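You operate a simulated robot arm through the tools that you are given. There is no shell and no other tool. Be economical: measure what you need, move in short steps, check, and stop when the job is done.

You are at the controls of a simulated two-armed robot. One attempt, no reset.

## Task
Pick up the black cup from the top of the green-marked table with one hand, pass it to the other hand and put it on the bare side of the yellow-marked table. Set down upright: black cup.

Only the result counts: the job must be done as asked and must still hold three seconds after the hand-in. Knocking over, shifting, dropping, spilling or breaking anything else fails it.

## Robot
Two 7-joint arms with two-finger grippers on one trunk, on a base that drives. Base frame: it is fixed to the floor where the robot stands at the start and does not move with it; the origin is under the middle of the robot, x ahead of it, y to its left, z up; the surface under the hand at the start is at about z = 765. Units: mm, degrees, N and s.
The left shoulder is at the start at [51, 175, 1177], the right one opposite. With the tool pointing down near the work surface each hand reaches from about 100 to 840 mm from the robot's upright axis, wherever it stands, measured 20 degrees to its own side. Places, roughly: bare side of the yellow-marked table [1800, -3000, 800]. Payload 2.94 kg a hand.
The tool frame of a hand sits at the grasp point between the pads (the TCP): z along the fingers, y along the line on which they close. The tips reach 30 mm beyond it. The gripper opens to 138 mm. The gripper's body begins 109 mm behind the TCP.
Orientation is that of the tool frame in the base frame, as [roll, pitch, yaw] about the fixed x, y, z axes, in that order (R = Rz(yaw) Ry(pitch) Rx(roll)). With the fingers straight down and closing along the base's y, the tool's x points along the base's -x, its y along +y and its z along -z.

## Interface
- The arms move only by the tool apply_moves. It takes "left_increments", "right_increments" or both (then of equal length, played together; a hand with none holds still); each is a list of rows, each an object of numbers (a shift or turn left out is 0, a gripper value left out holds the last): "tx", "ty", "tz": the shift along the base's x, y, z in units of 250 mm (1.0 is 250 mm); "wx", "wy", "wz": the turn, a rotation vector about the base's x, y, z in units of 180 degrees (1.0 is 180 degrees). In form: [{"tx": .., "ty": .., "tz": .., "wx": .., "wy": .., "wz": ..}, ...]. A call has 1 to 10 rows; each row is the pose to reach, as a shift and turn from the pose commanded when the call began. "left_grip" and "right_grip" are, for a hand that has rows, the opening, from 0 (shut) to 1 (fully open), set as the call begins (left out, the last holds). A call with a number of a shift or a turn outside -1 to 1 is refused whole. A row lasts 0.2 s, in which the tool goes at most 50 mm and 8.6 degrees; a call with a longer step from one row to the next is refused whole, and so is a gripper value outside its range. Where a pose cannot be reached the arm comes as near as it can. A force on the tool above 40 N (or 10 N above the force at the start of the call, whichever is more), or a blocked arm, ends the call early, and 0.2 s more pass. The fingers move at their own pace and stop on an object; they squeeze with about 28 N. The grip force told is the motor's: it shows also when the fingers shut on nothing. Time passes only in rows, and 0.2 s behind the last, so rows that repeat a pose let the fingers close. It gives the time, the measured TCP pose, the force on the tool (base axes), the opening and the grip force at its end, in the units of the frame above (readings bear some noise), with the torque about the TCP (base axes, N m) and any sound that the robot's microphone picked up.
- Cameras (640 x 400 px; columns grow to the right, rows downward): "scene" is now at [106, -5, 1630.2]; the picture's right is [-0.15, -0.99, 0.00], its down [-0.86, 0.13, -0.49] and it looks along [0.49, -0.07, -0.87] (base axes); focal length 263 px, centre (320, 200). "left" rides on the left gripper at [71, -19, -146] in its tool frame; the picture's right is [0.26, 0.97, 0.00], its down [-0.85, 0.23, -0.48] and it looks along [-0.46, 0.12, 0.88] (tool axes); focal length 280 px, centre (320, 200). "right" rides on the right gripper at [71, 19, -146] in its tool frame; the picture's right is [-0.26, 0.96, 0.00], its down [-0.85, -0.23, -0.48] and it looks along [-0.46, -0.12, 0.88] (tool axes); focal length 280 px, centre (320, 200). There is no depth. A picture from a camera that has moved, and an enlarged one, comes with that camera's place and axes in the base frame and with its lens. The place of the scene camera against the robot may be out by one fixed shift of up to 18 mm in any direction.
- camera(camera): a new picture of that camera. The clock stands still meanwhile.
- lift_body(by): slides the trunk up (or, below 0, down) by that many mm; the arms and the scene camera ride with it, the base frame stays. It gives what a move gives, with no picture.
- steer(legs): drives the robot by 1 to 6 legs, each [ahead, turn to the left] in mm and degrees, along the robot's own axes; the way and the turn of a leg run together, so that a leg with both is an arc; at most 1500 mm and 180 degrees a leg. The arms and the cameras ride along, it lands a little off, and it stops where it bumps. It gives what a move gives.
- aim_head(pan, tilt): turns the head with the scene camera to pan (to the left, within 120 degrees either way) and tilt (down, from -29 to 69), counted from straight ahead of the robot. It gives what a move gives.
- zoom(camera, box): a new picture of the part [left, top, right, bottom] of that camera's present view, enlarged. The clock stands still meanwhile.
- hand_in(): hands the job in; it is judged then, once.

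Work in short steps. Places have to be worked out from the pictures, the camera data and where the tool is seen: move nearer, look again, correct. Check each grasp and each placing, and mend what went wrong. You have 120 turns and 108 pictures in all, those below and enlarged ones among them. Open the grippers and draw the arms clear of the work before you hand the job in, unless the task says otherwise; then end with one line.

The tools are called as name(argument=value, ...) on one line, values as JSON. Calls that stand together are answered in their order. apply_moves: Moves the arms, as the interface text tells. Its arguments: {"type":"object","properties":{"left_increments":{"type":"array"},"left_grip":{"type":"number"},"right_increments":{"type":"array"},"right_grip":{"type":"number"}},"required":[]} The other tools are called the same way: lift_body (by) slides the trunk up or down; steer (legs) drives the base; aim_head (pan, tilt) turns the head that bears the scene camera; camera (camera) takes a picture; zoom (camera, box) takes an enlarged picture of a part of a camera's view; hand_in () hands the job in.

At the start:

```text
time: 0.0
left_eef_pos: [553.1, 199.2, 1049.0]
left_tcp_rot: [180.0, 0.0, -179.9]
left_contact_force: [0.1, 0.9, 0.2]
left_wrist_torque: [-0.02, -0.02, -0.02]
left_finger_gap: 138.2
left_grip_force: 0.0
right_eef_pos: [607.4, -282.1, 1011.9]
right_tcp_rot: [-179.9, -0.1, 179.9]
right_contact_force: [0.8, 0.2, -0.8]
right_wrist_torque: [-0.03, -0.01, 0.03]
right_finger_gap: 138.1
right_grip_force: 0.0
trunk travel left (down, up): [-350.0, 384.0]
robot x, y, heading: [0.1, 1.1, 0.1]
head pan, tilt: [-8.5, 60.6]
```

scene: 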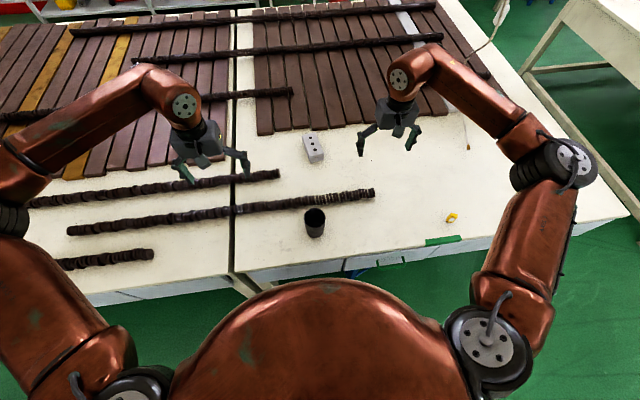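
right: 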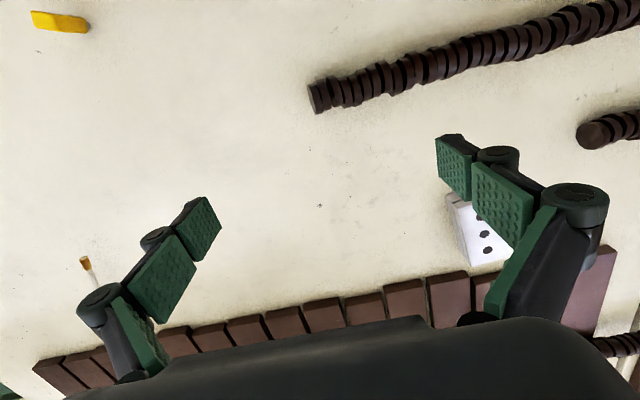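
left: 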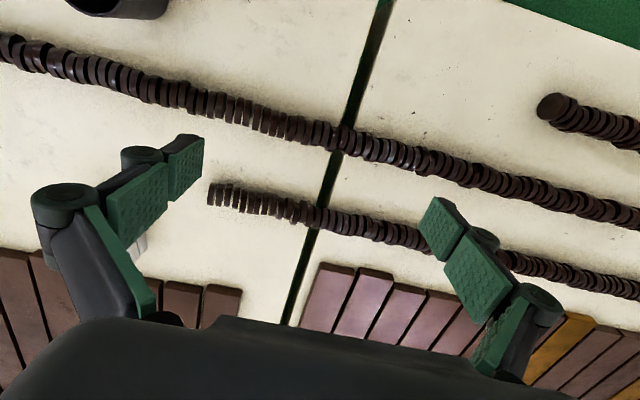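

The cup appears near (485, -40) on the table ahead. I zoom in on it to see its shape and contents.

zoom(camera="scene", box=[240, 110, 480, 280])

```text
2.35 times, centred on (360, 195) of scene
camera zoom: at [106.0, -5.0, 1630.2], right [-0.15, -0.99, 0.0], down [-0.86, 0.13, -0.49], along [0.49, -0.07, -0.87], focal length 619 px, centre (226, 212)
```

zoom: 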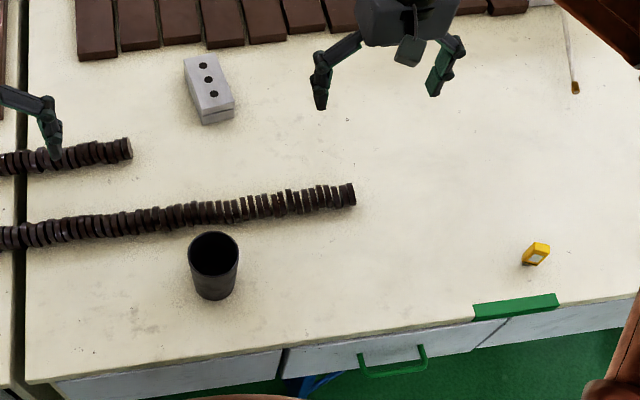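

The cup is an open, empty tumbler about 70 mm across and 100 mm high at roughly (475, -38). I bring the right hand over it at its present height, with the left hand moving aside.

apply_moves(right_increments=[{"tx": -0.08, "ty": 0.14}, {"tx": -0.16, "ty": 0.28}, {"tx": -0.24, "ty": 0.42}, {"tx": -0.32, "ty": 0.56}, {"tx": -0.4, "ty": 0.7}, {"tx": -0.46, "ty": 0.82}, {"tx": -0.52, "ty": 0.92}, {"tx": -0.53, "ty": 0.976}, {"tx": -0.53, "ty": 0.976}], left_increments=[{"ty": 0.1}, {"ty": 0.2}, {"ty": 0.3}, {"ty": 0.4}, {"ty": 0.5}, {"ty": 0.6}, {"ty": 0.6}, {"ty": 0.6}, {"ty": 0.6}])

camera(camera="right")

camera(camera="scene")

```text
time: 2.0
left_eef_pos: [555.2, 350.3, 1048.4]
left_tcp_rot: [180.0, 0.0, -179.9]
left_contact_force: [0.0, 0.2, 1.0]
left_wrist_torque: [0.03, 0.0, 0.02]
left_finger_gap: 137.9
left_grip_force: 0.0
right_eef_pos: [475.2, -39.2, 1014.0]
right_tcp_rot: [-179.9, -0.1, 180.0]
right_contact_force: [-0.4, -0.8, -0.2]
right_wrist_torque: [0.01, 0.02, -0.01]
right_finger_gap: 138.1
right_grip_force: 0.1
trunk travel left (down, up): [-350.0, 384.0]
robot x, y, heading: [1.6, 3.0, 0.0]
head pan, tilt: [-8.5, 60.6]
```

```text
103 pictures are left
camera right: at [403.9, -20.2, 1158.6], right [0.26, 0.96, 0.0], down [0.85, -0.23, 0.47], along [0.46, -0.12, -0.88], focal length 280 px, centre (320, 200)
```

right: 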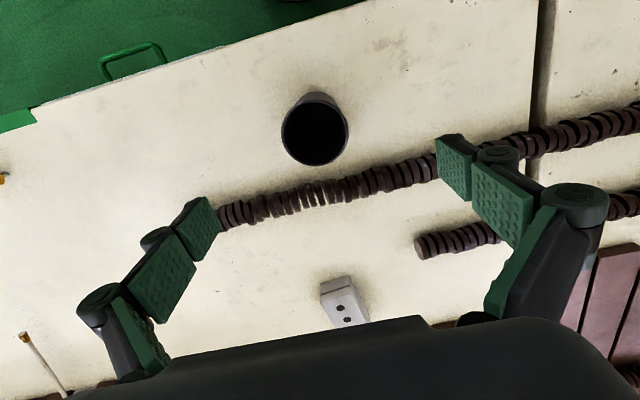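

```text
102 pictures are left
camera scene: at [105.9, -5.1, 1630.2], right [-0.15, -0.99, 0.0], down [-0.86, 0.13, -0.49], along [0.49, -0.07, -0.87], focal length 263 px, centre (320, 200)
```

scene: 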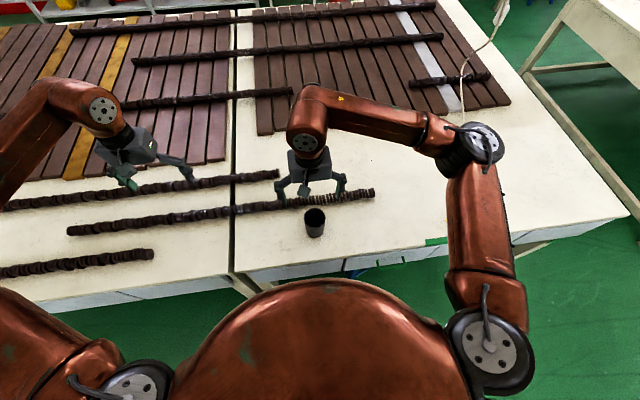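

From the wrist view the cup's axis is near (480, -44), with the rim about 71 mm across. I shift there, descend to z≈920 and look again.

apply_moves(right_increments=[{"tx": 0.02, "ty": -0.02, "tz": -0.1}, {"tx": 0.02, "ty": -0.02, "tz": -0.2}, {"tx": 0.02, "ty": -0.02, "tz": -0.3}, {"tx": 0.02, "ty": -0.02, "tz": -0.37}, {"tx": 0.02, "ty": -0.02, "tz": -0.37}])

camera(camera="right")

zoom(camera="scene", box=[240, 140, 400, 240])

```text
time: 3.2
left_eef_pos: [554.5, 350.4, 1048.4]
left_tcp_rot: [-179.9, 0.1, -180.0]
left_contact_force: [0.1, -0.8, -0.2]
left_wrist_torque: [-0.02, 0.01, 0.01]
left_finger_gap: 138.0
left_grip_force: 0.1
right_eef_pos: [479.3, -42.5, 921.4]
right_tcp_rot: [-180.0, 0.0, -180.0]
right_contact_force: [0.1, 0.6, 0.1]
right_wrist_torque: [-0.01, -0.02, 0.0]
right_finger_gap: 137.8
right_grip_force: 0.2
trunk travel left (down, up): [-350.0, 384.0]
robot x, y, heading: [0.3, 1.1, 0.1]
head pan, tilt: [-8.5, 60.6]
```

```text
101 pictures are left
camera right: at [409.1, -23.1, 1066.5], right [0.26, 0.96, 0.0], down [0.85, -0.23, 0.48], along [0.46, -0.12, -0.88], focal length 280 px, centre (320, 200)
```

right: 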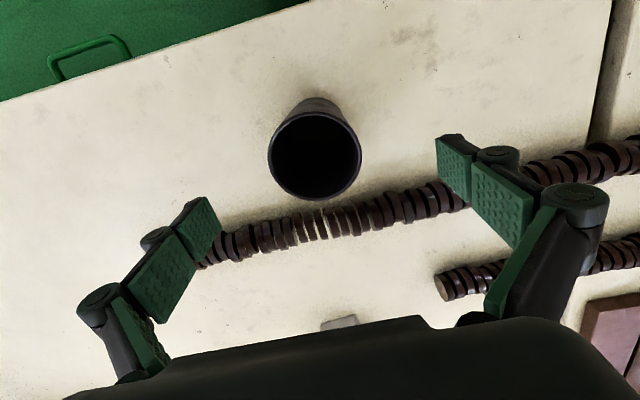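

```text
4.00 times, centred on (320, 190) of scene
camera zoom: at [105.9, -4.6, 1630.2], right [-0.15, -0.99, 0.0], down [-0.86, 0.13, -0.49], along [0.49, -0.07, -0.87], focal length 1053 px, centre (320, 240)
```

zoom: 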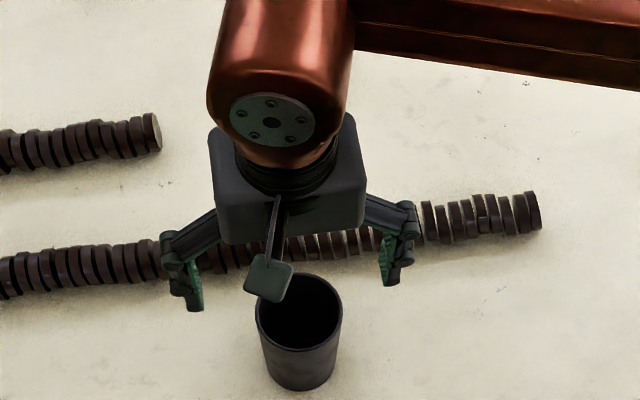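

The rim sits at about z=862 with the cup's axis at (479, -44), so the hand is centred. I descend to z≈843, leaving the lower half free for the other hand, and close.

apply_moves(right_increments=[{"ty": -0.006, "tz": -0.08}, {"ty": -0.006, "tz": -0.16}, {"ty": -0.006, "tz": -0.24}, {"ty": -0.006, "tz": -0.312}, {"ty": -0.006, "tz": -0.312}])

apply_moves(right_increments=[{}, {}, {}, {}, {}, {}], right_grip=0.0)

camera(camera="right")

```text
time: 4.4
left_eef_pos: [555.2, 351.0, 1048.8]
left_tcp_rot: [-179.9, 0.0, -179.9]
left_contact_force: [-0.4, -0.1, 0.9]
left_wrist_torque: [0.03, -0.01, 0.02]
left_finger_gap: 138.0
left_grip_force: 0.1
right_eef_pos: [480.4, -42.8, 843.0]
right_tcp_rot: [-180.0, 0.0, -179.9]
right_contact_force: [-0.4, -0.5, -0.7]
right_wrist_torque: [0.0, 0.0, 0.01]
right_finger_gap: 138.0
right_grip_force: 0.1
trunk travel left (down, up): [-350.0, 384.0]
robot x, y, heading: [1.5, 3.2, -0.2]
head pan, tilt: [-8.5, 60.6]
```

```text
time: 5.8
left_eef_pos: [554.3, 350.9, 1047.9]
left_tcp_rot: [-179.9, 0.0, -179.9]
left_contact_force: [-0.5, 1.0, 0.1]
left_wrist_torque: [0.02, -0.02, -0.04]
left_finger_gap: 138.1
left_grip_force: 0.0
right_eef_pos: [479.3, -43.3, 843.1]
right_tcp_rot: [-180.0, 0.1, -180.0]
right_contact_force: [0.6, 1.0, 1.4]
right_wrist_torque: [0.06, 0.01, 0.05]
right_finger_gap: 68.2
right_grip_force: 27.8
trunk travel left (down, up): [-350.0, 384.0]
robot x, y, heading: [0.3, -0.2, 0.1]
head pan, tilt: [-8.5, 60.6]
```

```text
99 pictures are left
camera right: at [409.3, -23.6, 987.6], right [0.26, 0.96, 0.0], down [0.85, -0.23, 0.48], along [0.46, -0.12, -0.88], focal length 280 px, centre (320, 200)
```

right: 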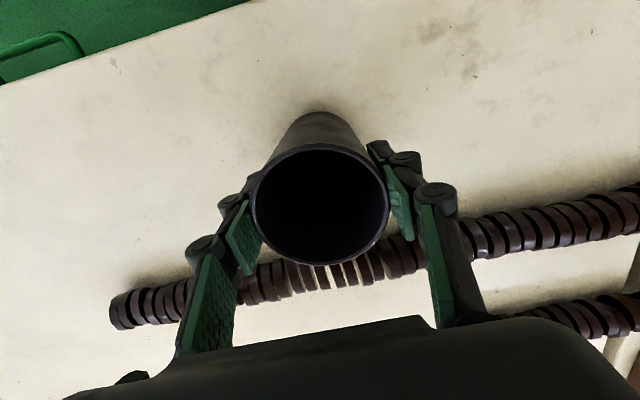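

The fingers stopped at 68 mm with 28 N, so the cup is gripped. I lift it 230 mm straight up.

apply_moves(right_increments=[{"tz": 0.08}, {"tz": 0.2}, {"tz": 0.36}, {"tz": 0.52}, {"tz": 0.68}, {"tz": 0.84}, {"tz": 0.92}, {"tz": 0.92}])

camera(camera="scene")

camera(camera="left")

```text
time: 7.6
left_eef_pos: [555.2, 350.1, 1048.6]
left_tcp_rot: [-179.9, 0.0, -179.8]
left_contact_force: [0.3, 0.4, 0.9]
left_wrist_torque: [-0.01, -0.02, 0.01]
left_finger_gap: 138.0
left_grip_force: 0.0
right_eef_pos: [478.7, -44.6, 1074.0]
right_tcp_rot: [-180.0, -0.1, 180.0]
right_contact_force: [0.2, -0.5, -0.2]
right_wrist_torque: [-0.01, -0.03, 0.0]
right_finger_gap: 68.0
right_grip_force: 27.9
trunk travel left (down, up): [-350.0, 384.0]
robot x, y, heading: [2.1, 1.7, -0.1]
head pan, tilt: [-8.5, 60.6]
```

```text
98 pictures are left
camera scene: at [106.1, -4.6, 1630.2], right [-0.15, -0.99, 0.0], down [-0.86, 0.13, -0.49], along [0.49, -0.07, -0.87], focal length 263 px, centre (320, 200)
```

scene: 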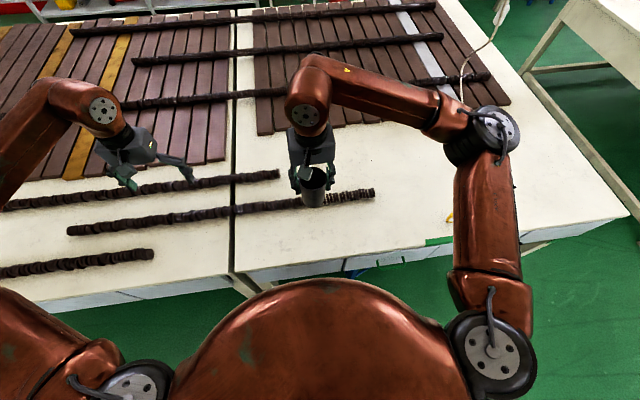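

```text
97 pictures are left
camera left: at [484.5, 331.4, 1193.8], right [-0.26, 0.96, 0.0], down [0.85, 0.23, 0.48], along [0.46, 0.12, -0.88], focal length 280 px, centre (320, 200)
```

left: 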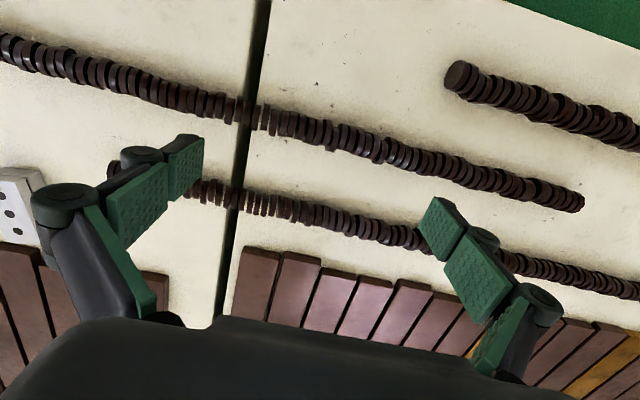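

The cup lifted cleanly and hangs from the right hand. For the pass I turn both hands 85° about the vertical, so that the left can then tip over and come in from the left, low on the cup.

apply_moves(left_increments=[{"wz": 0.047}, {"wz": 0.094}, {"wz": 0.141}, {"wz": 0.188}, {"wz": 0.235}, {"wz": 0.282}, {"wz": 0.329}, {"wz": 0.376}, {"wz": 0.423}, {"wz": 0.47}], right_increments=[{"wz": 0.047}, {"wz": 0.094}, {"wz": 0.141}, {"wz": 0.188}, {"wz": 0.235}, {"wz": 0.282}, {"wz": 0.329}, {"wz": 0.376}, {"wz": 0.423}, {"wz": 0.47}])

apply_moves(left_increments=[{"wz": 0.03}, {"wz": 0.03}], right_increments=[{"wz": 0.03}, {"wz": 0.03}])

camera(camera="scene")

```text
time: 9.8
left_eef_pos: [554.9, 350.0, 1049.3]
left_tcp_rot: [-180.0, 0.1, -95.1]
left_contact_force: [0.7, 0.7, 0.3]
left_wrist_torque: [-0.02, 0.03, -0.03]
left_finger_gap: 137.9
left_grip_force: 0.1
right_eef_pos: [481.1, -43.7, 1072.8]
right_tcp_rot: [179.9, -0.1, -112.4]
right_contact_force: [0.0, -0.5, -0.4]
right_wrist_torque: [-0.02, 0.01, 0.0]
right_finger_gap: 68.1
right_grip_force: 28.3
right hand out of reach, approached as far as the arm can: row 9, 10
trunk travel left (down, up): [-350.0, 384.0]
robot x, y, heading: [-0.6, 1.1, 0.2]
head pan, tilt: [-8.5, 60.6]
```

```text
time: 10.4
left_eef_pos: [553.9, 349.9, 1047.8]
left_tcp_rot: [-180.0, 0.1, -90.0]
left_contact_force: [-0.3, 0.3, 0.7]
left_wrist_torque: [0.03, -0.02, -0.01]
left_finger_gap: 137.9
left_grip_force: 0.0
right_eef_pos: [479.5, -44.5, 1072.7]
right_tcp_rot: [179.9, 0.0, -112.5]
right_contact_force: [0.4, -0.3, -0.2]
right_wrist_torque: [0.01, 0.0, 0.02]
right_finger_gap: 68.2
right_grip_force: 28.1
right hand out of reach, approached as far as the arm can: row 1, 2
trunk travel left (down, up): [-350.0, 384.0]
robot x, y, heading: [-0.5, -2.0, -0.2]
head pan, tilt: [-8.5, 60.6]
```

```text
96 pictures are left
camera scene: at [106.0, -4.5, 1630.2], right [-0.15, -0.99, 0.0], down [-0.86, 0.13, -0.49], along [0.49, -0.07, -0.87], focal length 263 px, centre (320, 200)
```

scene: 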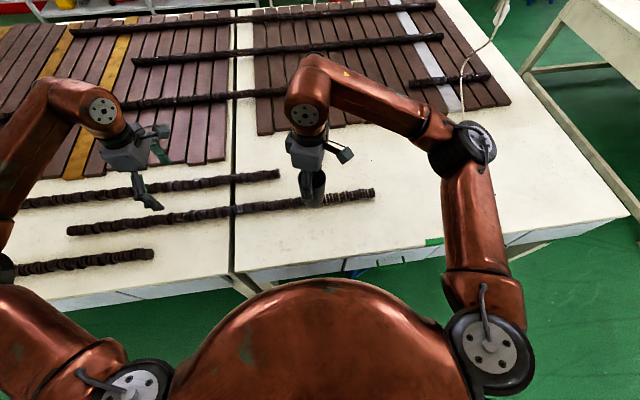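

The left hand is square; the right stopped at about 67° of turn, which still leaves its body out of the way. I now tip the left hand 75° about x so its fingers point to -y, slightly down.

apply_moves(left_increments=[{"wx": -0.0463}, {"wx": -0.0926}, {"wx": -0.1389}, {"wx": -0.1852}, {"wx": -0.2315}, {"wx": -0.2778}, {"wx": -0.3241}, {"wx": -0.3704}, {"wx": -0.4167}, {"wx": -0.4167}])

camera(camera="scene")

camera(camera="left")

```text
time: 12.6
left_eef_pos: [554.3, 349.7, 1048.4]
left_tcp_rot: [179.9, -75.1, -89.7]
left_contact_force: [0.6, -0.7, 0.1]
left_wrist_torque: [0.04, 0.0, 0.02]
left_finger_gap: 137.9
left_grip_force: 0.1
right_eef_pos: [479.9, -42.8, 1072.2]
right_tcp_rot: [-179.9, 0.1, -112.4]
right_contact_force: [-0.3, -0.5, 0.5]
right_wrist_torque: [0.0, -0.04, 0.0]
right_finger_gap: 68.2
right_grip_force: 28.5
trunk travel left (down, up): [-350.0, 384.0]
robot x, y, heading: [-1.3, -0.6, -0.1]
head pan, tilt: [-8.5, 60.6]
```

```text
95 pictures are left
camera scene: at [105.5, -4.7, 1630.3], right [-0.15, -0.99, 0.0], down [-0.86, 0.13, -0.49], along [0.49, -0.07, -0.87], focal length 263 px, centre (320, 200)
```

scene: 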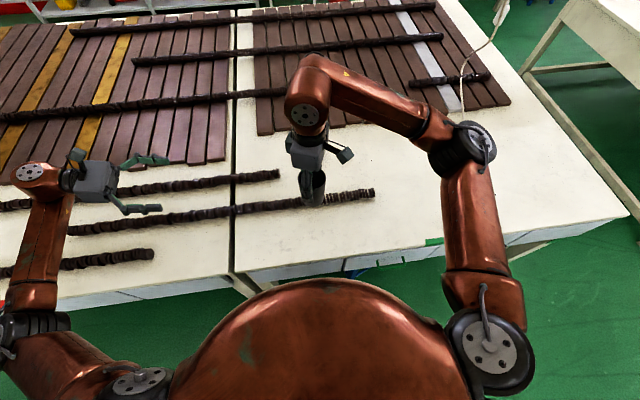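

```text
94 pictures are left
camera left: at [573.9, 473.0, 1154.5], right [-0.96, -0.07, 0.25], down [-0.23, 0.68, -0.7], along [-0.12, -0.73, -0.67], focal length 280 px, centre (320, 200)
```

left: 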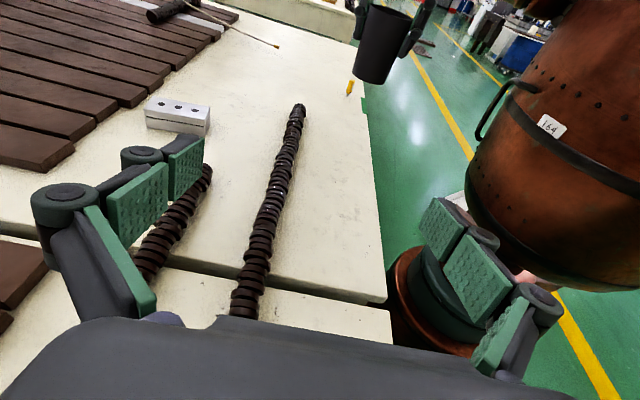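

The cup's bottom shows at about z=1000, as expected. I line the left hand up with the cup (x=480, z=1017) and move up to y≈120, short of it.

apply_moves(left_increments=[{"tx": -0.1, "tz": -0.04, "ty": -0.1}, {"tx": -0.2, "tz": -0.08, "ty": -0.22}, {"tx": -0.297, "tz": -0.126, "ty": -0.35}, {"tx": -0.297, "tz": -0.126, "ty": -0.5}, {"tx": -0.297, "tz": -0.126, "ty": -0.65}, {"tx": -0.297, "tz": -0.126, "ty": -0.8}, {"tx": -0.297, "tz": -0.126, "ty": -0.92}, {"tx": -0.297, "tz": -0.126, "ty": -0.92}])

camera(camera="left")

camera(camera="scene")

```text
time: 14.4
left_eef_pos: [480.6, 119.0, 1015.3]
left_tcp_rot: [179.6, -74.9, -89.5]
left_contact_force: [-0.6, 1.1, 0.4]
left_wrist_torque: [0.02, 0.0, 0.02]
left_finger_gap: 138.2
left_grip_force: 0.1
right_eef_pos: [480.2, -44.3, 1073.2]
right_tcp_rot: [179.9, -0.1, -112.4]
right_contact_force: [0.2, 0.9, -0.8]
right_wrist_torque: [-0.03, -0.01, 0.06]
right_finger_gap: 68.1
right_grip_force: 28.2
trunk travel left (down, up): [-350.0, 384.0]
robot x, y, heading: [3.1, -0.5, 0.2]
head pan, tilt: [-8.5, 60.6]
```

```text
93 pictures are left
camera left: at [500.0, 241.2, 1121.2], right [-0.96, -0.07, 0.25], down [-0.23, 0.68, -0.7], along [-0.12, -0.73, -0.67], focal length 280 px, centre (320, 200)
```

left: 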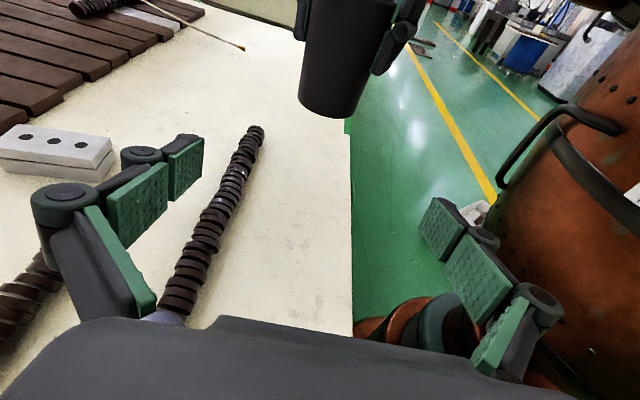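

```text
92 pictures are left
camera scene: at [106.0, -4.2, 1630.2], right [-0.15, -0.99, 0.0], down [-0.86, 0.13, -0.49], along [0.49, -0.07, -0.87], focal length 263 px, centre (320, 200)
```

scene: 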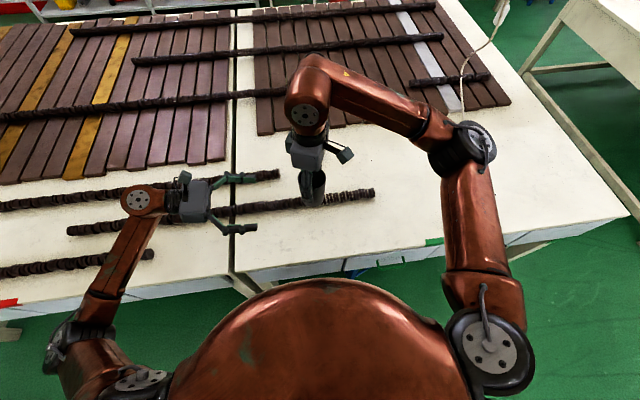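

The cup is centred in the left hand's path and the left fingers pass just beneath the right fingertips. I move in to y≈-36 at z≈1021 and look.

apply_moves(left_increments=[{"tz": 0.016, "ty": -0.1}, {"tz": 0.016, "ty": -0.2}, {"tz": 0.016, "ty": -0.3}, {"tz": 0.016, "ty": -0.4}, {"tz": 0.016, "ty": -0.5}, {"tz": 0.016, "ty": -0.57}, {"tz": 0.016, "ty": -0.62}, {"tz": 0.016, "ty": -0.62}])

camera(camera="left")

zoom(camera="scene", box=[220, 120, 380, 220])

```text
time: 16.2
left_eef_pos: [478.9, -33.6, 1020.6]
left_tcp_rot: [179.7, -75.0, -89.7]
left_contact_force: [-0.1, -0.4, 0.3]
left_wrist_torque: [0.04, 0.01, -0.01]
left_finger_gap: 138.2
left_grip_force: 0.1
right_eef_pos: [480.8, -44.3, 1073.6]
right_tcp_rot: [179.9, 0.0, -112.5]
right_contact_force: [0.2, -0.4, 0.0]
right_wrist_torque: [0.0, 0.0, -0.03]
right_finger_gap: 68.0
right_grip_force: 27.8
trunk travel left (down, up): [-350.0, 384.0]
robot x, y, heading: [1.5, 1.9, -0.1]
head pan, tilt: [-8.5, 60.6]
```

```text
91 pictures are left
camera left: at [499.4, 89.3, 1126.7], right [-0.96, -0.07, 0.25], down [-0.23, 0.68, -0.7], along [-0.12, -0.73, -0.67], focal length 280 px, centre (320, 200)
```

left: 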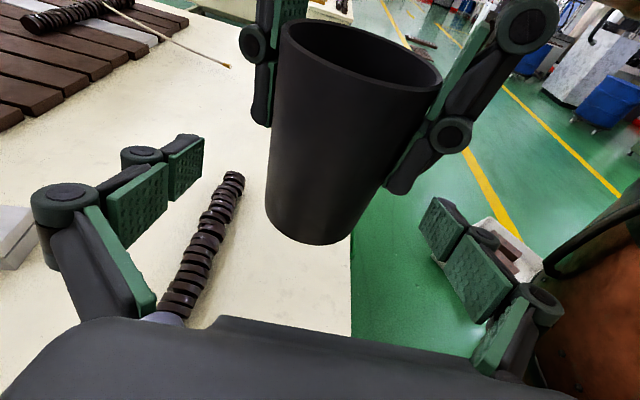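

```text
4.00 times, centred on (300, 170) of scene
camera zoom: at [105.9, -4.4, 1630.2], right [-0.15, -0.99, 0.0], down [-0.86, 0.13, -0.49], along [0.49, -0.07, -0.87], focal length 1053 px, centre (400, 320)
```

zoom: 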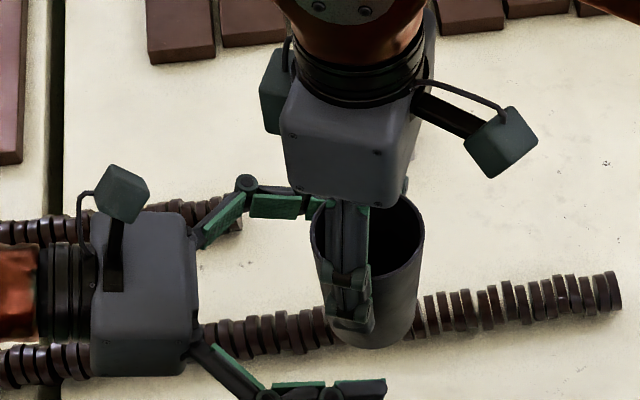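

By projection, the right fingertips end at z≈1043 and the left fingers top out at about 1036, so they clear each other. The cup sits in the middle of the left gap, so I close the left hand.

apply_moves(left_increments=[{}, {}, {}, {}, {}, {}], left_grip=0.0)

camera(camera="left")

zoom(camera="scene", box=[220, 120, 380, 220])

```text
time: 17.6
left_eef_pos: [479.8, -34.1, 1020.1]
left_tcp_rot: [179.6, -75.0, -89.6]
left_contact_force: [2.6, 0.9, 0.2]
left_wrist_torque: [-0.07, 0.15, -0.06]
left_finger_gap: 62.7
left_grip_force: 28.0
right_eef_pos: [479.7, -44.1, 1072.0]
right_tcp_rot: [179.8, -0.1, -112.3]
right_contact_force: [-3.4, -1.4, -0.7]
right_wrist_torque: [-0.04, 0.05, 0.14]
right_finger_gap: 67.8
right_grip_force: 28.0
trunk travel left (down, up): [-350.0, 384.0]
robot x, y, heading: [0.9, -3.4, 0.2]
head pan, tilt: [-8.5, 60.6]
```

```text
89 pictures are left
camera left: at [499.6, 89.5, 1126.6], right [-0.96, -0.07, 0.25], down [-0.23, 0.68, -0.7], along [-0.12, -0.73, -0.67], focal length 280 px, centre (320, 200)
```

left: 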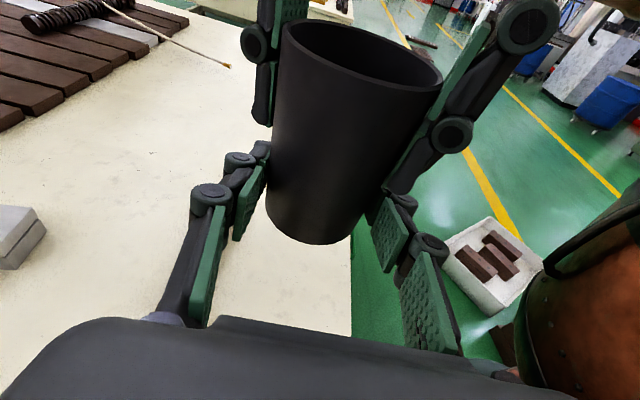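

```text
4.00 times, centred on (300, 170) of scene
camera zoom: at [106.0, -4.8, 1630.2], right [-0.15, -0.99, 0.0], down [-0.86, 0.13, -0.49], along [0.49, -0.07, -0.87], focal length 1053 px, centre (400, 320)
```

zoom: 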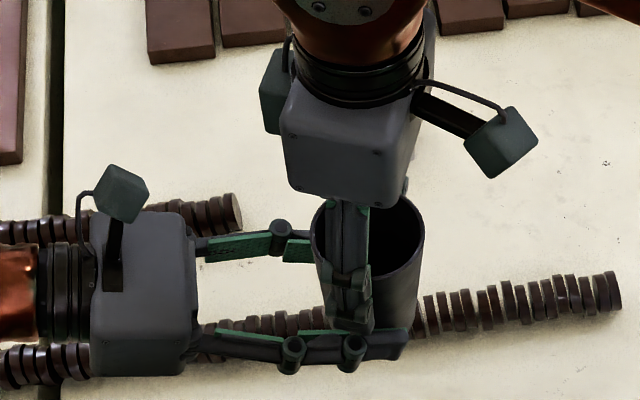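

The left hand stopped at 62.7 mm (the cup tapers) with 28 N and low contact forces, so both hands hold the cup. I open the right hand and raise it straight clear.

apply_moves(right_increments=[{}, {}, {}, {}, {}, {}], right_grip=1.0)

apply_moves(right_increments=[{"tz": 0.12}, {"tz": 0.28}, {"tz": 0.44}, {"tz": 0.6}, {"tz": 0.6}])

camera(camera="left")

camera(camera="scene")

```text
time: 19.0
left_eef_pos: [479.3, -33.5, 1021.2]
left_tcp_rot: [179.7, -75.0, -89.7]
left_contact_force: [-0.5, 0.2, 0.3]
left_wrist_torque: [-0.01, -0.01, -0.01]
left_finger_gap: 62.9
left_grip_force: 28.0
right_eef_pos: [478.4, -44.2, 1073.2]
right_tcp_rot: [180.0, 0.0, -112.4]
right_contact_force: [0.1, -0.1, 0.7]
right_wrist_torque: [-0.01, -0.04, 0.01]
right_finger_gap: 138.1
right_grip_force: 0.0
trunk travel left (down, up): [-350.0, 384.0]
robot x, y, heading: [1.8, -3.9, 0.2]
head pan, tilt: [-8.5, 60.6]
```

```text
time: 20.2
left_eef_pos: [478.8, -32.9, 1020.2]
left_tcp_rot: [179.4, -75.0, -89.6]
left_contact_force: [0.3, 0.0, 0.3]
left_wrist_torque: [-0.01, 0.01, -0.02]
left_finger_gap: 62.8
left_grip_force: 27.7
right_eef_pos: [463.5, -40.6, 1215.2]
right_tcp_rot: [179.9, -0.1, -112.7]
right_contact_force: [0.8, -0.1, -0.9]
right_wrist_torque: [0.01, 0.03, -0.02]
right_finger_gap: 138.0
right_grip_force: 0.1
right hand out of reach, approached as far as the arm can: row 3, 4, 5
trunk travel left (down, up): [-350.0, 384.0]
robot x, y, heading: [-0.0, 1.9, -0.0]
head pan, tilt: [-8.5, 60.6]
```

```text
87 pictures are left
camera left: at [500.1, 89.1, 1126.1], right [-0.96, -0.07, 0.26], down [-0.23, 0.68, -0.7], along [-0.13, -0.73, -0.67], focal length 280 px, centre (320, 200)
```

left: 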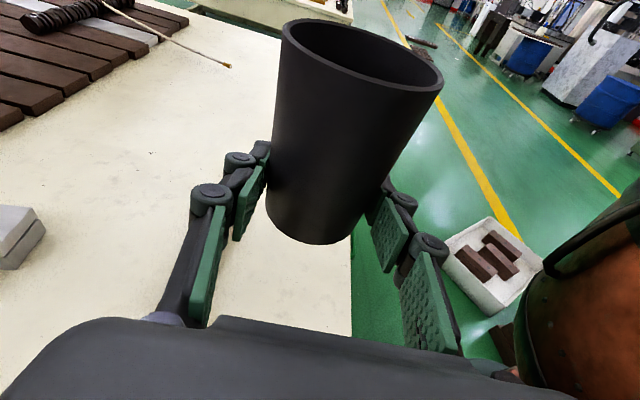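

```text
86 pictures are left
camera scene: at [106.9, -5.1, 1630.0], right [-0.15, -0.99, 0.0], down [-0.86, 0.13, -0.49], along [0.48, -0.07, -0.87], focal length 263 px, centre (320, 200)
```

scene: 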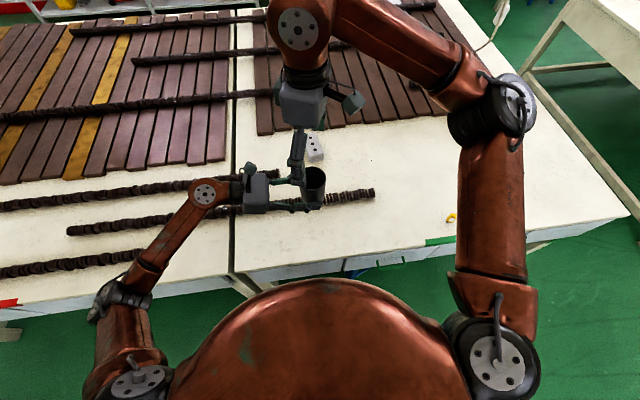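

The pass succeeded: the left hand alone holds the cup upright. I move the right hand back to its own side.

apply_moves(right_increments=[{"ty": -0.15, "tx": -0.02}, {"ty": -0.3, "tx": -0.06}, {"ty": -0.45, "tx": -0.12}, {"ty": -0.6, "tx": -0.18}, {"ty": -0.75, "tx": -0.24}, {"ty": -0.9, "tx": -0.3}, {"ty": -1.0, "tx": -0.36}, {"ty": -1.0, "tx": -0.36}])

aim_head(pan=-60, tilt=20)

camera(camera="scene")

```text
time: 22.0
left_eef_pos: [479.6, -32.9, 1019.9]
left_tcp_rot: [179.6, -75.0, -89.5]
left_contact_force: [0.0, -0.8, -0.3]
left_wrist_torque: [-0.02, 0.03, -0.04]
left_finger_gap: 62.7
left_grip_force: 28.1
right_eef_pos: [333.7, -228.3, 1195.5]
right_tcp_rot: [180.0, -0.1, -112.5]
right_contact_force: [-0.1, -0.4, 0.2]
right_wrist_torque: [-0.02, 0.0, 0.02]
right_finger_gap: 138.3
right_grip_force: 0.0
right hand out of reach, approached as far as the arm can: row 1, 2, 3, 4, 5, 6, 7, 8
trunk travel left (down, up): [-350.0, 384.0]
robot x, y, heading: [0.9, -1.3, -0.2]
head pan, tilt: [-8.5, 60.6]
```

```text
time: 23.2
left_eef_pos: [479.3, -34.3, 1021.2]
left_tcp_rot: [179.7, -75.0, -89.7]
left_contact_force: [0.0, 0.4, 0.3]
left_wrist_torque: [-0.02, -0.03, 0.0]
left_finger_gap: 62.8
left_grip_force: 28.1
right_eef_pos: [333.2, -228.8, 1195.8]
right_tcp_rot: [180.0, 0.0, -112.5]
right_contact_force: [-0.3, -0.2, 1.0]
right_wrist_torque: [0.02, 0.0, -0.02]
right_finger_gap: 138.2
right_grip_force: 0.0
trunk travel left (down, up): [-350.0, 384.0]
robot x, y, heading: [1.1, 3.4, 0.1]
head pan, tilt: [-60.0, 20.0]
```

```text
85 pictures are left
camera scene: at [87.3, -75.9, 1689.0], right [-0.87, -0.5, 0.0], down [-0.17, 0.3, -0.94], along [0.47, -0.81, -0.34], focal length 263 px, centre (320, 200)
```

scene: 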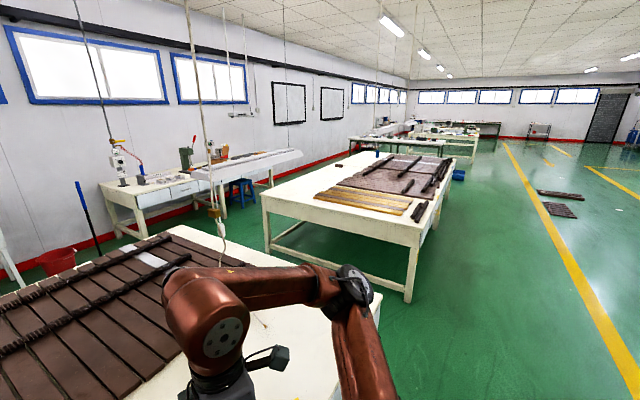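

The (1800, -3000) spot projects to about pixel (318, 175), the bare part of the middle table. I zoom in there.

zoom(camera="scene", box=[230, 110, 490, 310])

```text
2.00 times, centred on (360, 210) of scene
camera zoom: at [87.3, -75.9, 1689.0], right [-0.87, -0.5, 0.0], down [-0.17, 0.3, -0.94], along [0.47, -0.81, -0.34], focal length 526 px, centre (240, 180)
```

zoom: 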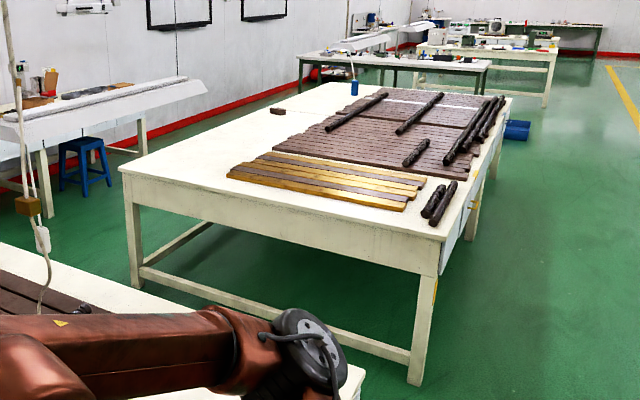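

The yellow-marked table spans x≈330–1950 and y≈-2000 to -5250, with its bare strip at x≈1480–1950. I can reach that strip from the aisle at x≈2400 by passing through the gap at y≈-1600. First I back off and turn right, then check.

steer(legs=[[-200, 0], [0, -90]])

aim_head(pan=0, tilt=25)

camera(camera="scene")

camera(camera="left")

```text
time: 28.5
left_eef_pos: [-218.2, -479.0, 1019.7]
left_tcp_rot: [179.7, -75.0, -177.6]
left_contact_force: [-0.9, -0.1, -0.9]
left_wrist_torque: [0.0, -0.01, -0.02]
left_finger_gap: 62.5
left_grip_force: 28.2
right_eef_pos: [-419.0, -340.7, 1196.1]
right_tcp_rot: [179.9, 0.0, 159.5]
right_contact_force: [-0.9, 0.0, -0.7]
right_wrist_torque: [0.02, -0.03, -0.04]
right_finger_gap: 138.0
right_grip_force: 0.1
trunk travel left (down, up): [-350.0, 384.0]
robot x, y, heading: [-201.4, -1.9, -88.0]
head pan, tilt: [-60.0, 20.0]
```

```text
time: 29.8
left_eef_pos: [-217.6, -480.7, 1020.8]
left_tcp_rot: [179.6, -75.0, -177.6]
left_contact_force: [-0.5, 0.0, -0.3]
left_wrist_torque: [0.02, 0.03, 0.02]
left_finger_gap: 63.0
left_grip_force: 28.3
right_eef_pos: [-419.1, -340.0, 1195.3]
right_tcp_rot: [179.9, 0.0, 159.4]
right_contact_force: [0.8, 0.9, 0.6]
right_wrist_torque: [0.02, 0.0, -0.01]
right_finger_gap: 137.9
right_grip_force: 0.0
trunk travel left (down, up): [-350.0, 384.0]
robot x, y, heading: [-202.4, -0.3, -88.1]
head pan, tilt: [0.0, 25.0]
```

```text
83 pictures are left
camera scene: at [-202.9, -134.6, 1681.0], right [-1.0, -0.03, 0.0], down [-0.01, 0.42, -0.91], along [0.03, -0.91, -0.42], focal length 263 px, centre (320, 200)
```

scene: 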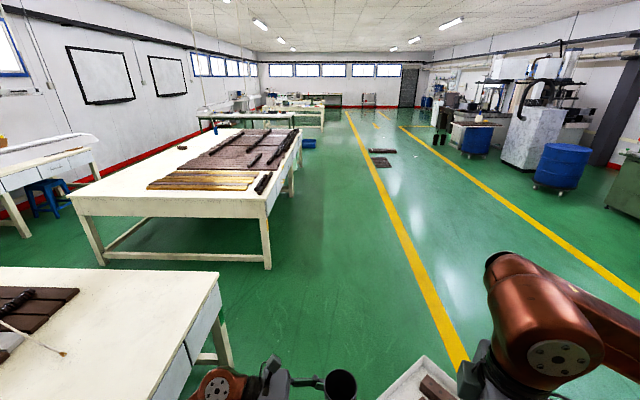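

```text
82 pictures are left
camera left: at [-94.2, -494.7, 1126.6], right [-0.1, 0.96, 0.25], down [0.67, 0.26, -0.7], along [-0.73, 0.1, -0.67], focal length 280 px, centre (320, 200)
```

left: 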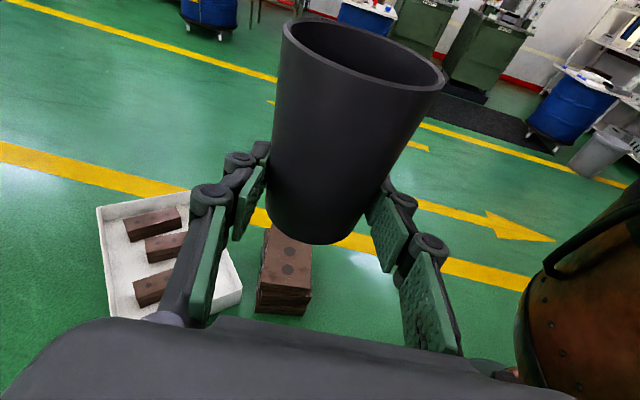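

A white box on the floor starts at about x=-450 to my right and the table front is near x=340, so I want x≈-60. I shift left by an angled leg, then straighten and drive to y≈-1600.

steer(legs=[[0, 18], [420, 0], [0, -20], [1200, 0]])

aim_head(pan=75, tilt=30)

camera(camera="scene")

```text
time: 40.2
left_eef_pos: [-58.6, -2076.2, 1019.8]
left_tcp_rot: [179.6, -75.0, -177.7]
left_contact_force: [0.4, -0.1, 0.0]
left_wrist_torque: [0.02, -0.02, 0.0]
left_finger_gap: 62.8
left_grip_force: 28.1
right_eef_pos: [-258.1, -1933.8, 1195.7]
right_tcp_rot: [-180.0, 0.0, 159.3]
right_contact_force: [-0.1, 0.3, -0.3]
right_wrist_torque: [0.0, -0.01, -0.01]
right_finger_gap: 138.2
right_grip_force: 0.0
trunk travel left (down, up): [-350.0, 384.0]
robot x, y, heading: [-41.4, -1595.6, -88.4]
head pan, tilt: [0.0, 25.0]
```

```text
time: 41.7
left_eef_pos: [-58.7, -2074.9, 1021.0]
left_tcp_rot: [179.7, -75.1, -177.9]
left_contact_force: [-0.5, 0.4, -1.4]
left_wrist_torque: [0.03, 0.0, 0.0]
left_finger_gap: 62.9
left_grip_force: 27.8
right_eef_pos: [-258.5, -1934.4, 1196.5]
right_tcp_rot: [180.0, 0.0, 159.3]
right_contact_force: [-0.6, 0.5, 0.2]
right_wrist_torque: [-0.04, 0.02, 0.0]
right_finger_gap: 138.1
right_grip_force: 0.0
trunk travel left (down, up): [-350.0, 384.0]
robot x, y, heading: [-41.7, -1594.1, -88.5]
head pan, tilt: [75.0, 30.0]
```

```text
81 pictures are left
camera scene: at [43.0, -1658.0, 1673.0], right [-0.23, -0.97, 0.0], down [-0.49, 0.12, -0.87], along [0.84, -0.2, -0.5], focal length 263 px, centre (320, 200)
```

scene: 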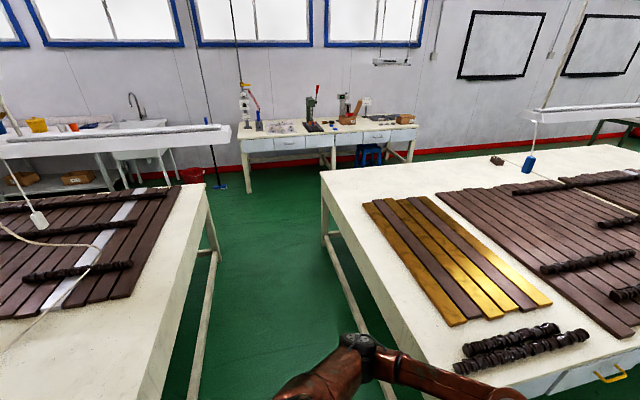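

The gap between the tables runs from about y=-1250 to y=-2080, so its middle is near -1660. I move up to that line, turn left to face along the gap, and look ahead.

steer(legs=[[65, 0], [0, 88.5]])

aim_head(pan=0, tilt=40)

camera(camera="scene")

```text
time: 46.5
left_eef_pos: [442.5, -1674.9, 1020.9]
left_tcp_rot: [179.7, -75.0, -87.4]
left_contact_force: [-0.4, 0.5, -0.7]
left_wrist_torque: [0.0, 0.0, -0.03]
left_finger_gap: 62.8
left_grip_force: 28.1
right_eef_pos: [303.5, -1875.4, 1196.6]
right_tcp_rot: [-180.0, 0.0, -110.3]
right_contact_force: [-1.0, 0.1, 0.8]
right_wrist_torque: [0.01, 0.0, 0.02]
right_finger_gap: 138.1
right_grip_force: 0.1
trunk travel left (down, up): [-350.0, 384.0]
robot x, y, heading: [-38.0, -1659.6, 1.9]
head pan, tilt: [75.0, 30.0]
```

```text
time: 48.0
left_eef_pos: [441.7, -1676.0, 1020.5]
left_tcp_rot: [179.7, -75.0, -87.4]
left_contact_force: [0.1, -0.4, -0.7]
left_wrist_torque: [0.0, -0.02, 0.01]
left_finger_gap: 62.8
left_grip_force: 27.7
right_eef_pos: [303.1, -1875.9, 1195.5]
right_tcp_rot: [180.0, 0.0, -110.3]
right_contact_force: [0.3, -0.1, 0.1]
right_wrist_torque: [-0.02, -0.01, 0.01]
right_finger_gap: 138.1
right_grip_force: 0.1
trunk travel left (down, up): [-350.0, 384.0]
robot x, y, heading: [-39.5, -1664.3, 2.4]
head pan, tilt: [0.0, 40.0]
```

```text
80 pictures are left
camera scene: at [88.0, -1650.0, 1657.6], right [0.04, -1.0, 0.0], down [-0.64, -0.03, -0.77], along [0.77, 0.03, -0.64], focal length 263 px, centre (320, 200)
```

scene: 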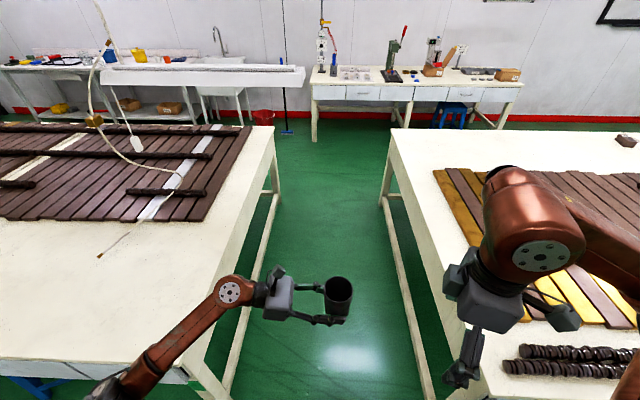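

The gap is about 820 mm wide, centred at y≈-1670, and I am on that line with a 2° heading error. I correct it and drive 1100 mm into the gap, keeping an eye out for bumps.

steer(legs=[[0, -2.6], [1100, 0]])

camera(camera="scene")

```text
time: 54.1
left_eef_pos: [1564.8, -1683.1, 1020.7]
left_tcp_rot: [179.6, -74.9, -88.8]
left_contact_force: [0.9, -0.2, -0.8]
left_wrist_torque: [-0.05, 0.03, 0.0]
left_finger_gap: 62.6
left_grip_force: 27.7
right_eef_pos: [1419.3, -1881.1, 1196.0]
right_tcp_rot: [180.0, -0.1, -111.8]
right_contact_force: [0.1, 0.1, 0.1]
right_wrist_torque: [0.02, 0.02, 0.02]
right_finger_gap: 138.1
right_grip_force: 0.0
trunk travel left (down, up): [-350.0, 384.0]
robot x, y, heading: [1085.1, -1658.6, 0.7]
head pan, tilt: [0.0, 40.0]
```

```text
79 pictures are left
camera scene: at [1209.9, -1649.6, 1657.6], right [0.01, -1.0, 0.0], down [-0.64, -0.01, -0.77], along [0.77, 0.01, -0.64], focal length 263 px, centre (320, 200)
```

scene: 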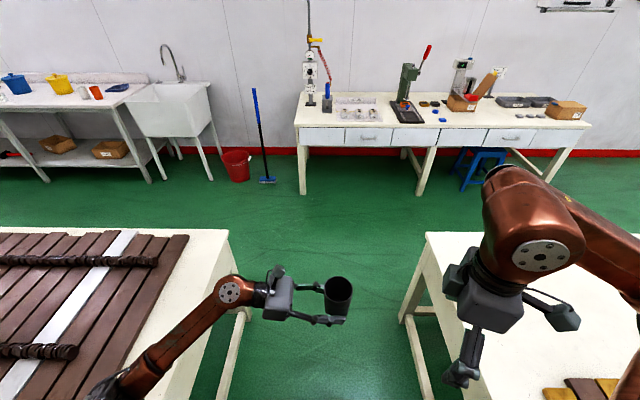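

No bump; the tables end at x≈2040 and the wall bench begins near x=3300. I drive on to x≈2490, turn right and look down the aisle.

steer(legs=[[0, -1], [1405, 0], [0, -90]])

camera(camera="scene")

```text
time: 65.3
left_eef_pos: [2485.5, -2094.8, 1021.3]
left_tcp_rot: [179.7, -74.9, -176.6]
left_contact_force: [-0.2, -0.3, -1.4]
left_wrist_torque: [0.02, -0.03, -0.01]
left_finger_gap: 62.6
left_grip_force: 28.0
right_eef_pos: [2281.4, -1959.3, 1195.3]
right_tcp_rot: [-180.0, 0.0, 160.6]
right_contact_force: [-0.9, 0.0, 0.1]
right_wrist_torque: [-0.02, -0.02, 0.0]
right_finger_gap: 137.7
right_grip_force: 0.0
trunk travel left (down, up): [-350.0, 384.0]
robot x, y, heading: [2494.0, -1614.4, -86.9]
head pan, tilt: [0.0, 40.0]
```

```text
78 pictures are left
camera scene: at [2492.7, -1742.2, 1657.6], right [-1.0, -0.05, 0.0], down [-0.03, 0.64, -0.77], along [0.04, -0.76, -0.64], focal length 263 px, centre (320, 200)
```

scene: 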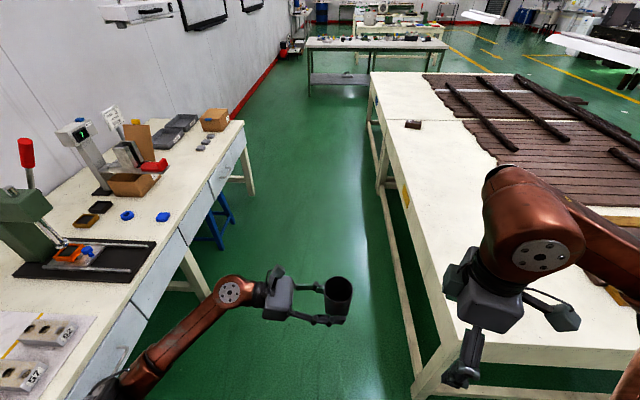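

The aisle is clear, and the yellow mark is on this table's aisle side with the bare strip at about x=1500–2080. I drive down to y≈-3000, turn right to face the table, and look.

steer(legs=[[0, -3], [1390, 0], [0, -90]])

aim_head(pan=0, tilt=55)

camera(camera="scene")

camera(camera="left")

```text
time: 76.5
left_eef_pos: [2018.8, -2946.2, 1020.4]
left_tcp_rot: [179.7, -75.0, 88.7]
left_contact_force: [0.1, 0.3, -1.3]
left_wrist_torque: [-0.02, 0.01, -0.01]
left_finger_gap: 62.4
left_grip_force: 28.0
right_eef_pos: [2170.7, -2753.9, 1196.6]
right_tcp_rot: [-180.0, 0.0, 65.8]
right_contact_force: [-0.3, -0.2, -0.4]
right_wrist_torque: [-0.04, -0.01, 0.0]
right_finger_gap: 138.1
right_grip_force: 0.1
trunk travel left (down, up): [-350.0, 384.0]
robot x, y, heading: [2498.6, -2996.2, 178.6]
head pan, tilt: [0.0, 40.0]
```

```text
time: 77.3
left_eef_pos: [2018.9, -2946.5, 1020.4]
left_tcp_rot: [179.7, -74.9, 88.8]
left_contact_force: [1.0, -0.4, -0.7]
left_wrist_torque: [0.03, -0.01, 0.01]
left_finger_gap: 62.6
left_grip_force: 27.7
right_eef_pos: [2171.6, -2755.2, 1196.0]
right_tcp_rot: [-180.0, 0.0, 65.8]
right_contact_force: [0.4, 0.0, -0.9]
right_wrist_torque: [-0.02, -0.03, -0.01]
right_finger_gap: 138.3
right_grip_force: 0.0
trunk travel left (down, up): [-350.0, 384.0]
robot x, y, heading: [2496.9, -2993.9, 178.1]
head pan, tilt: [0.0, 55.0]
```

```text
77 pictures are left
camera scene: at [2370.0, -2985.5, 1637.0], right [0.03, 1.0, 0.0], down [0.82, -0.02, -0.57], along [-0.57, 0.02, -0.82], focal length 263 px, centre (320, 200)
```

scene: 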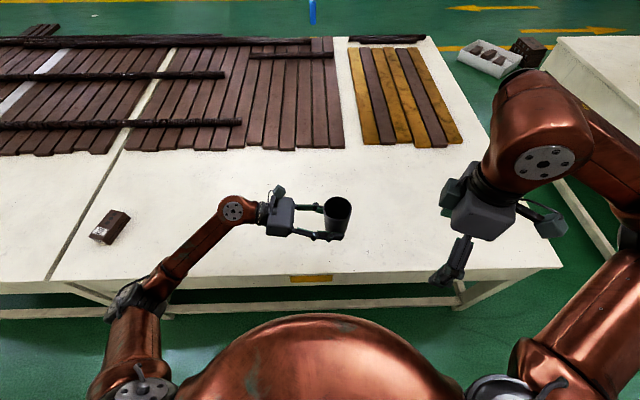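

```text
76 pictures are left
camera left: at [1996.0, -3067.3, 1126.6], right [0.97, 0.04, 0.25], down [0.21, -0.69, -0.7], along [0.15, 0.73, -0.67], focal length 280 px, centre (320, 200)
```

left: 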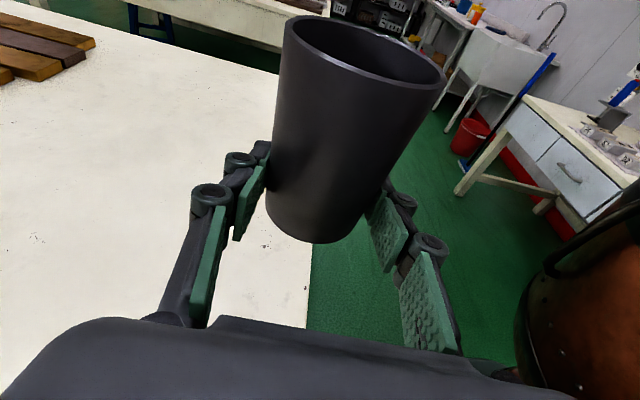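

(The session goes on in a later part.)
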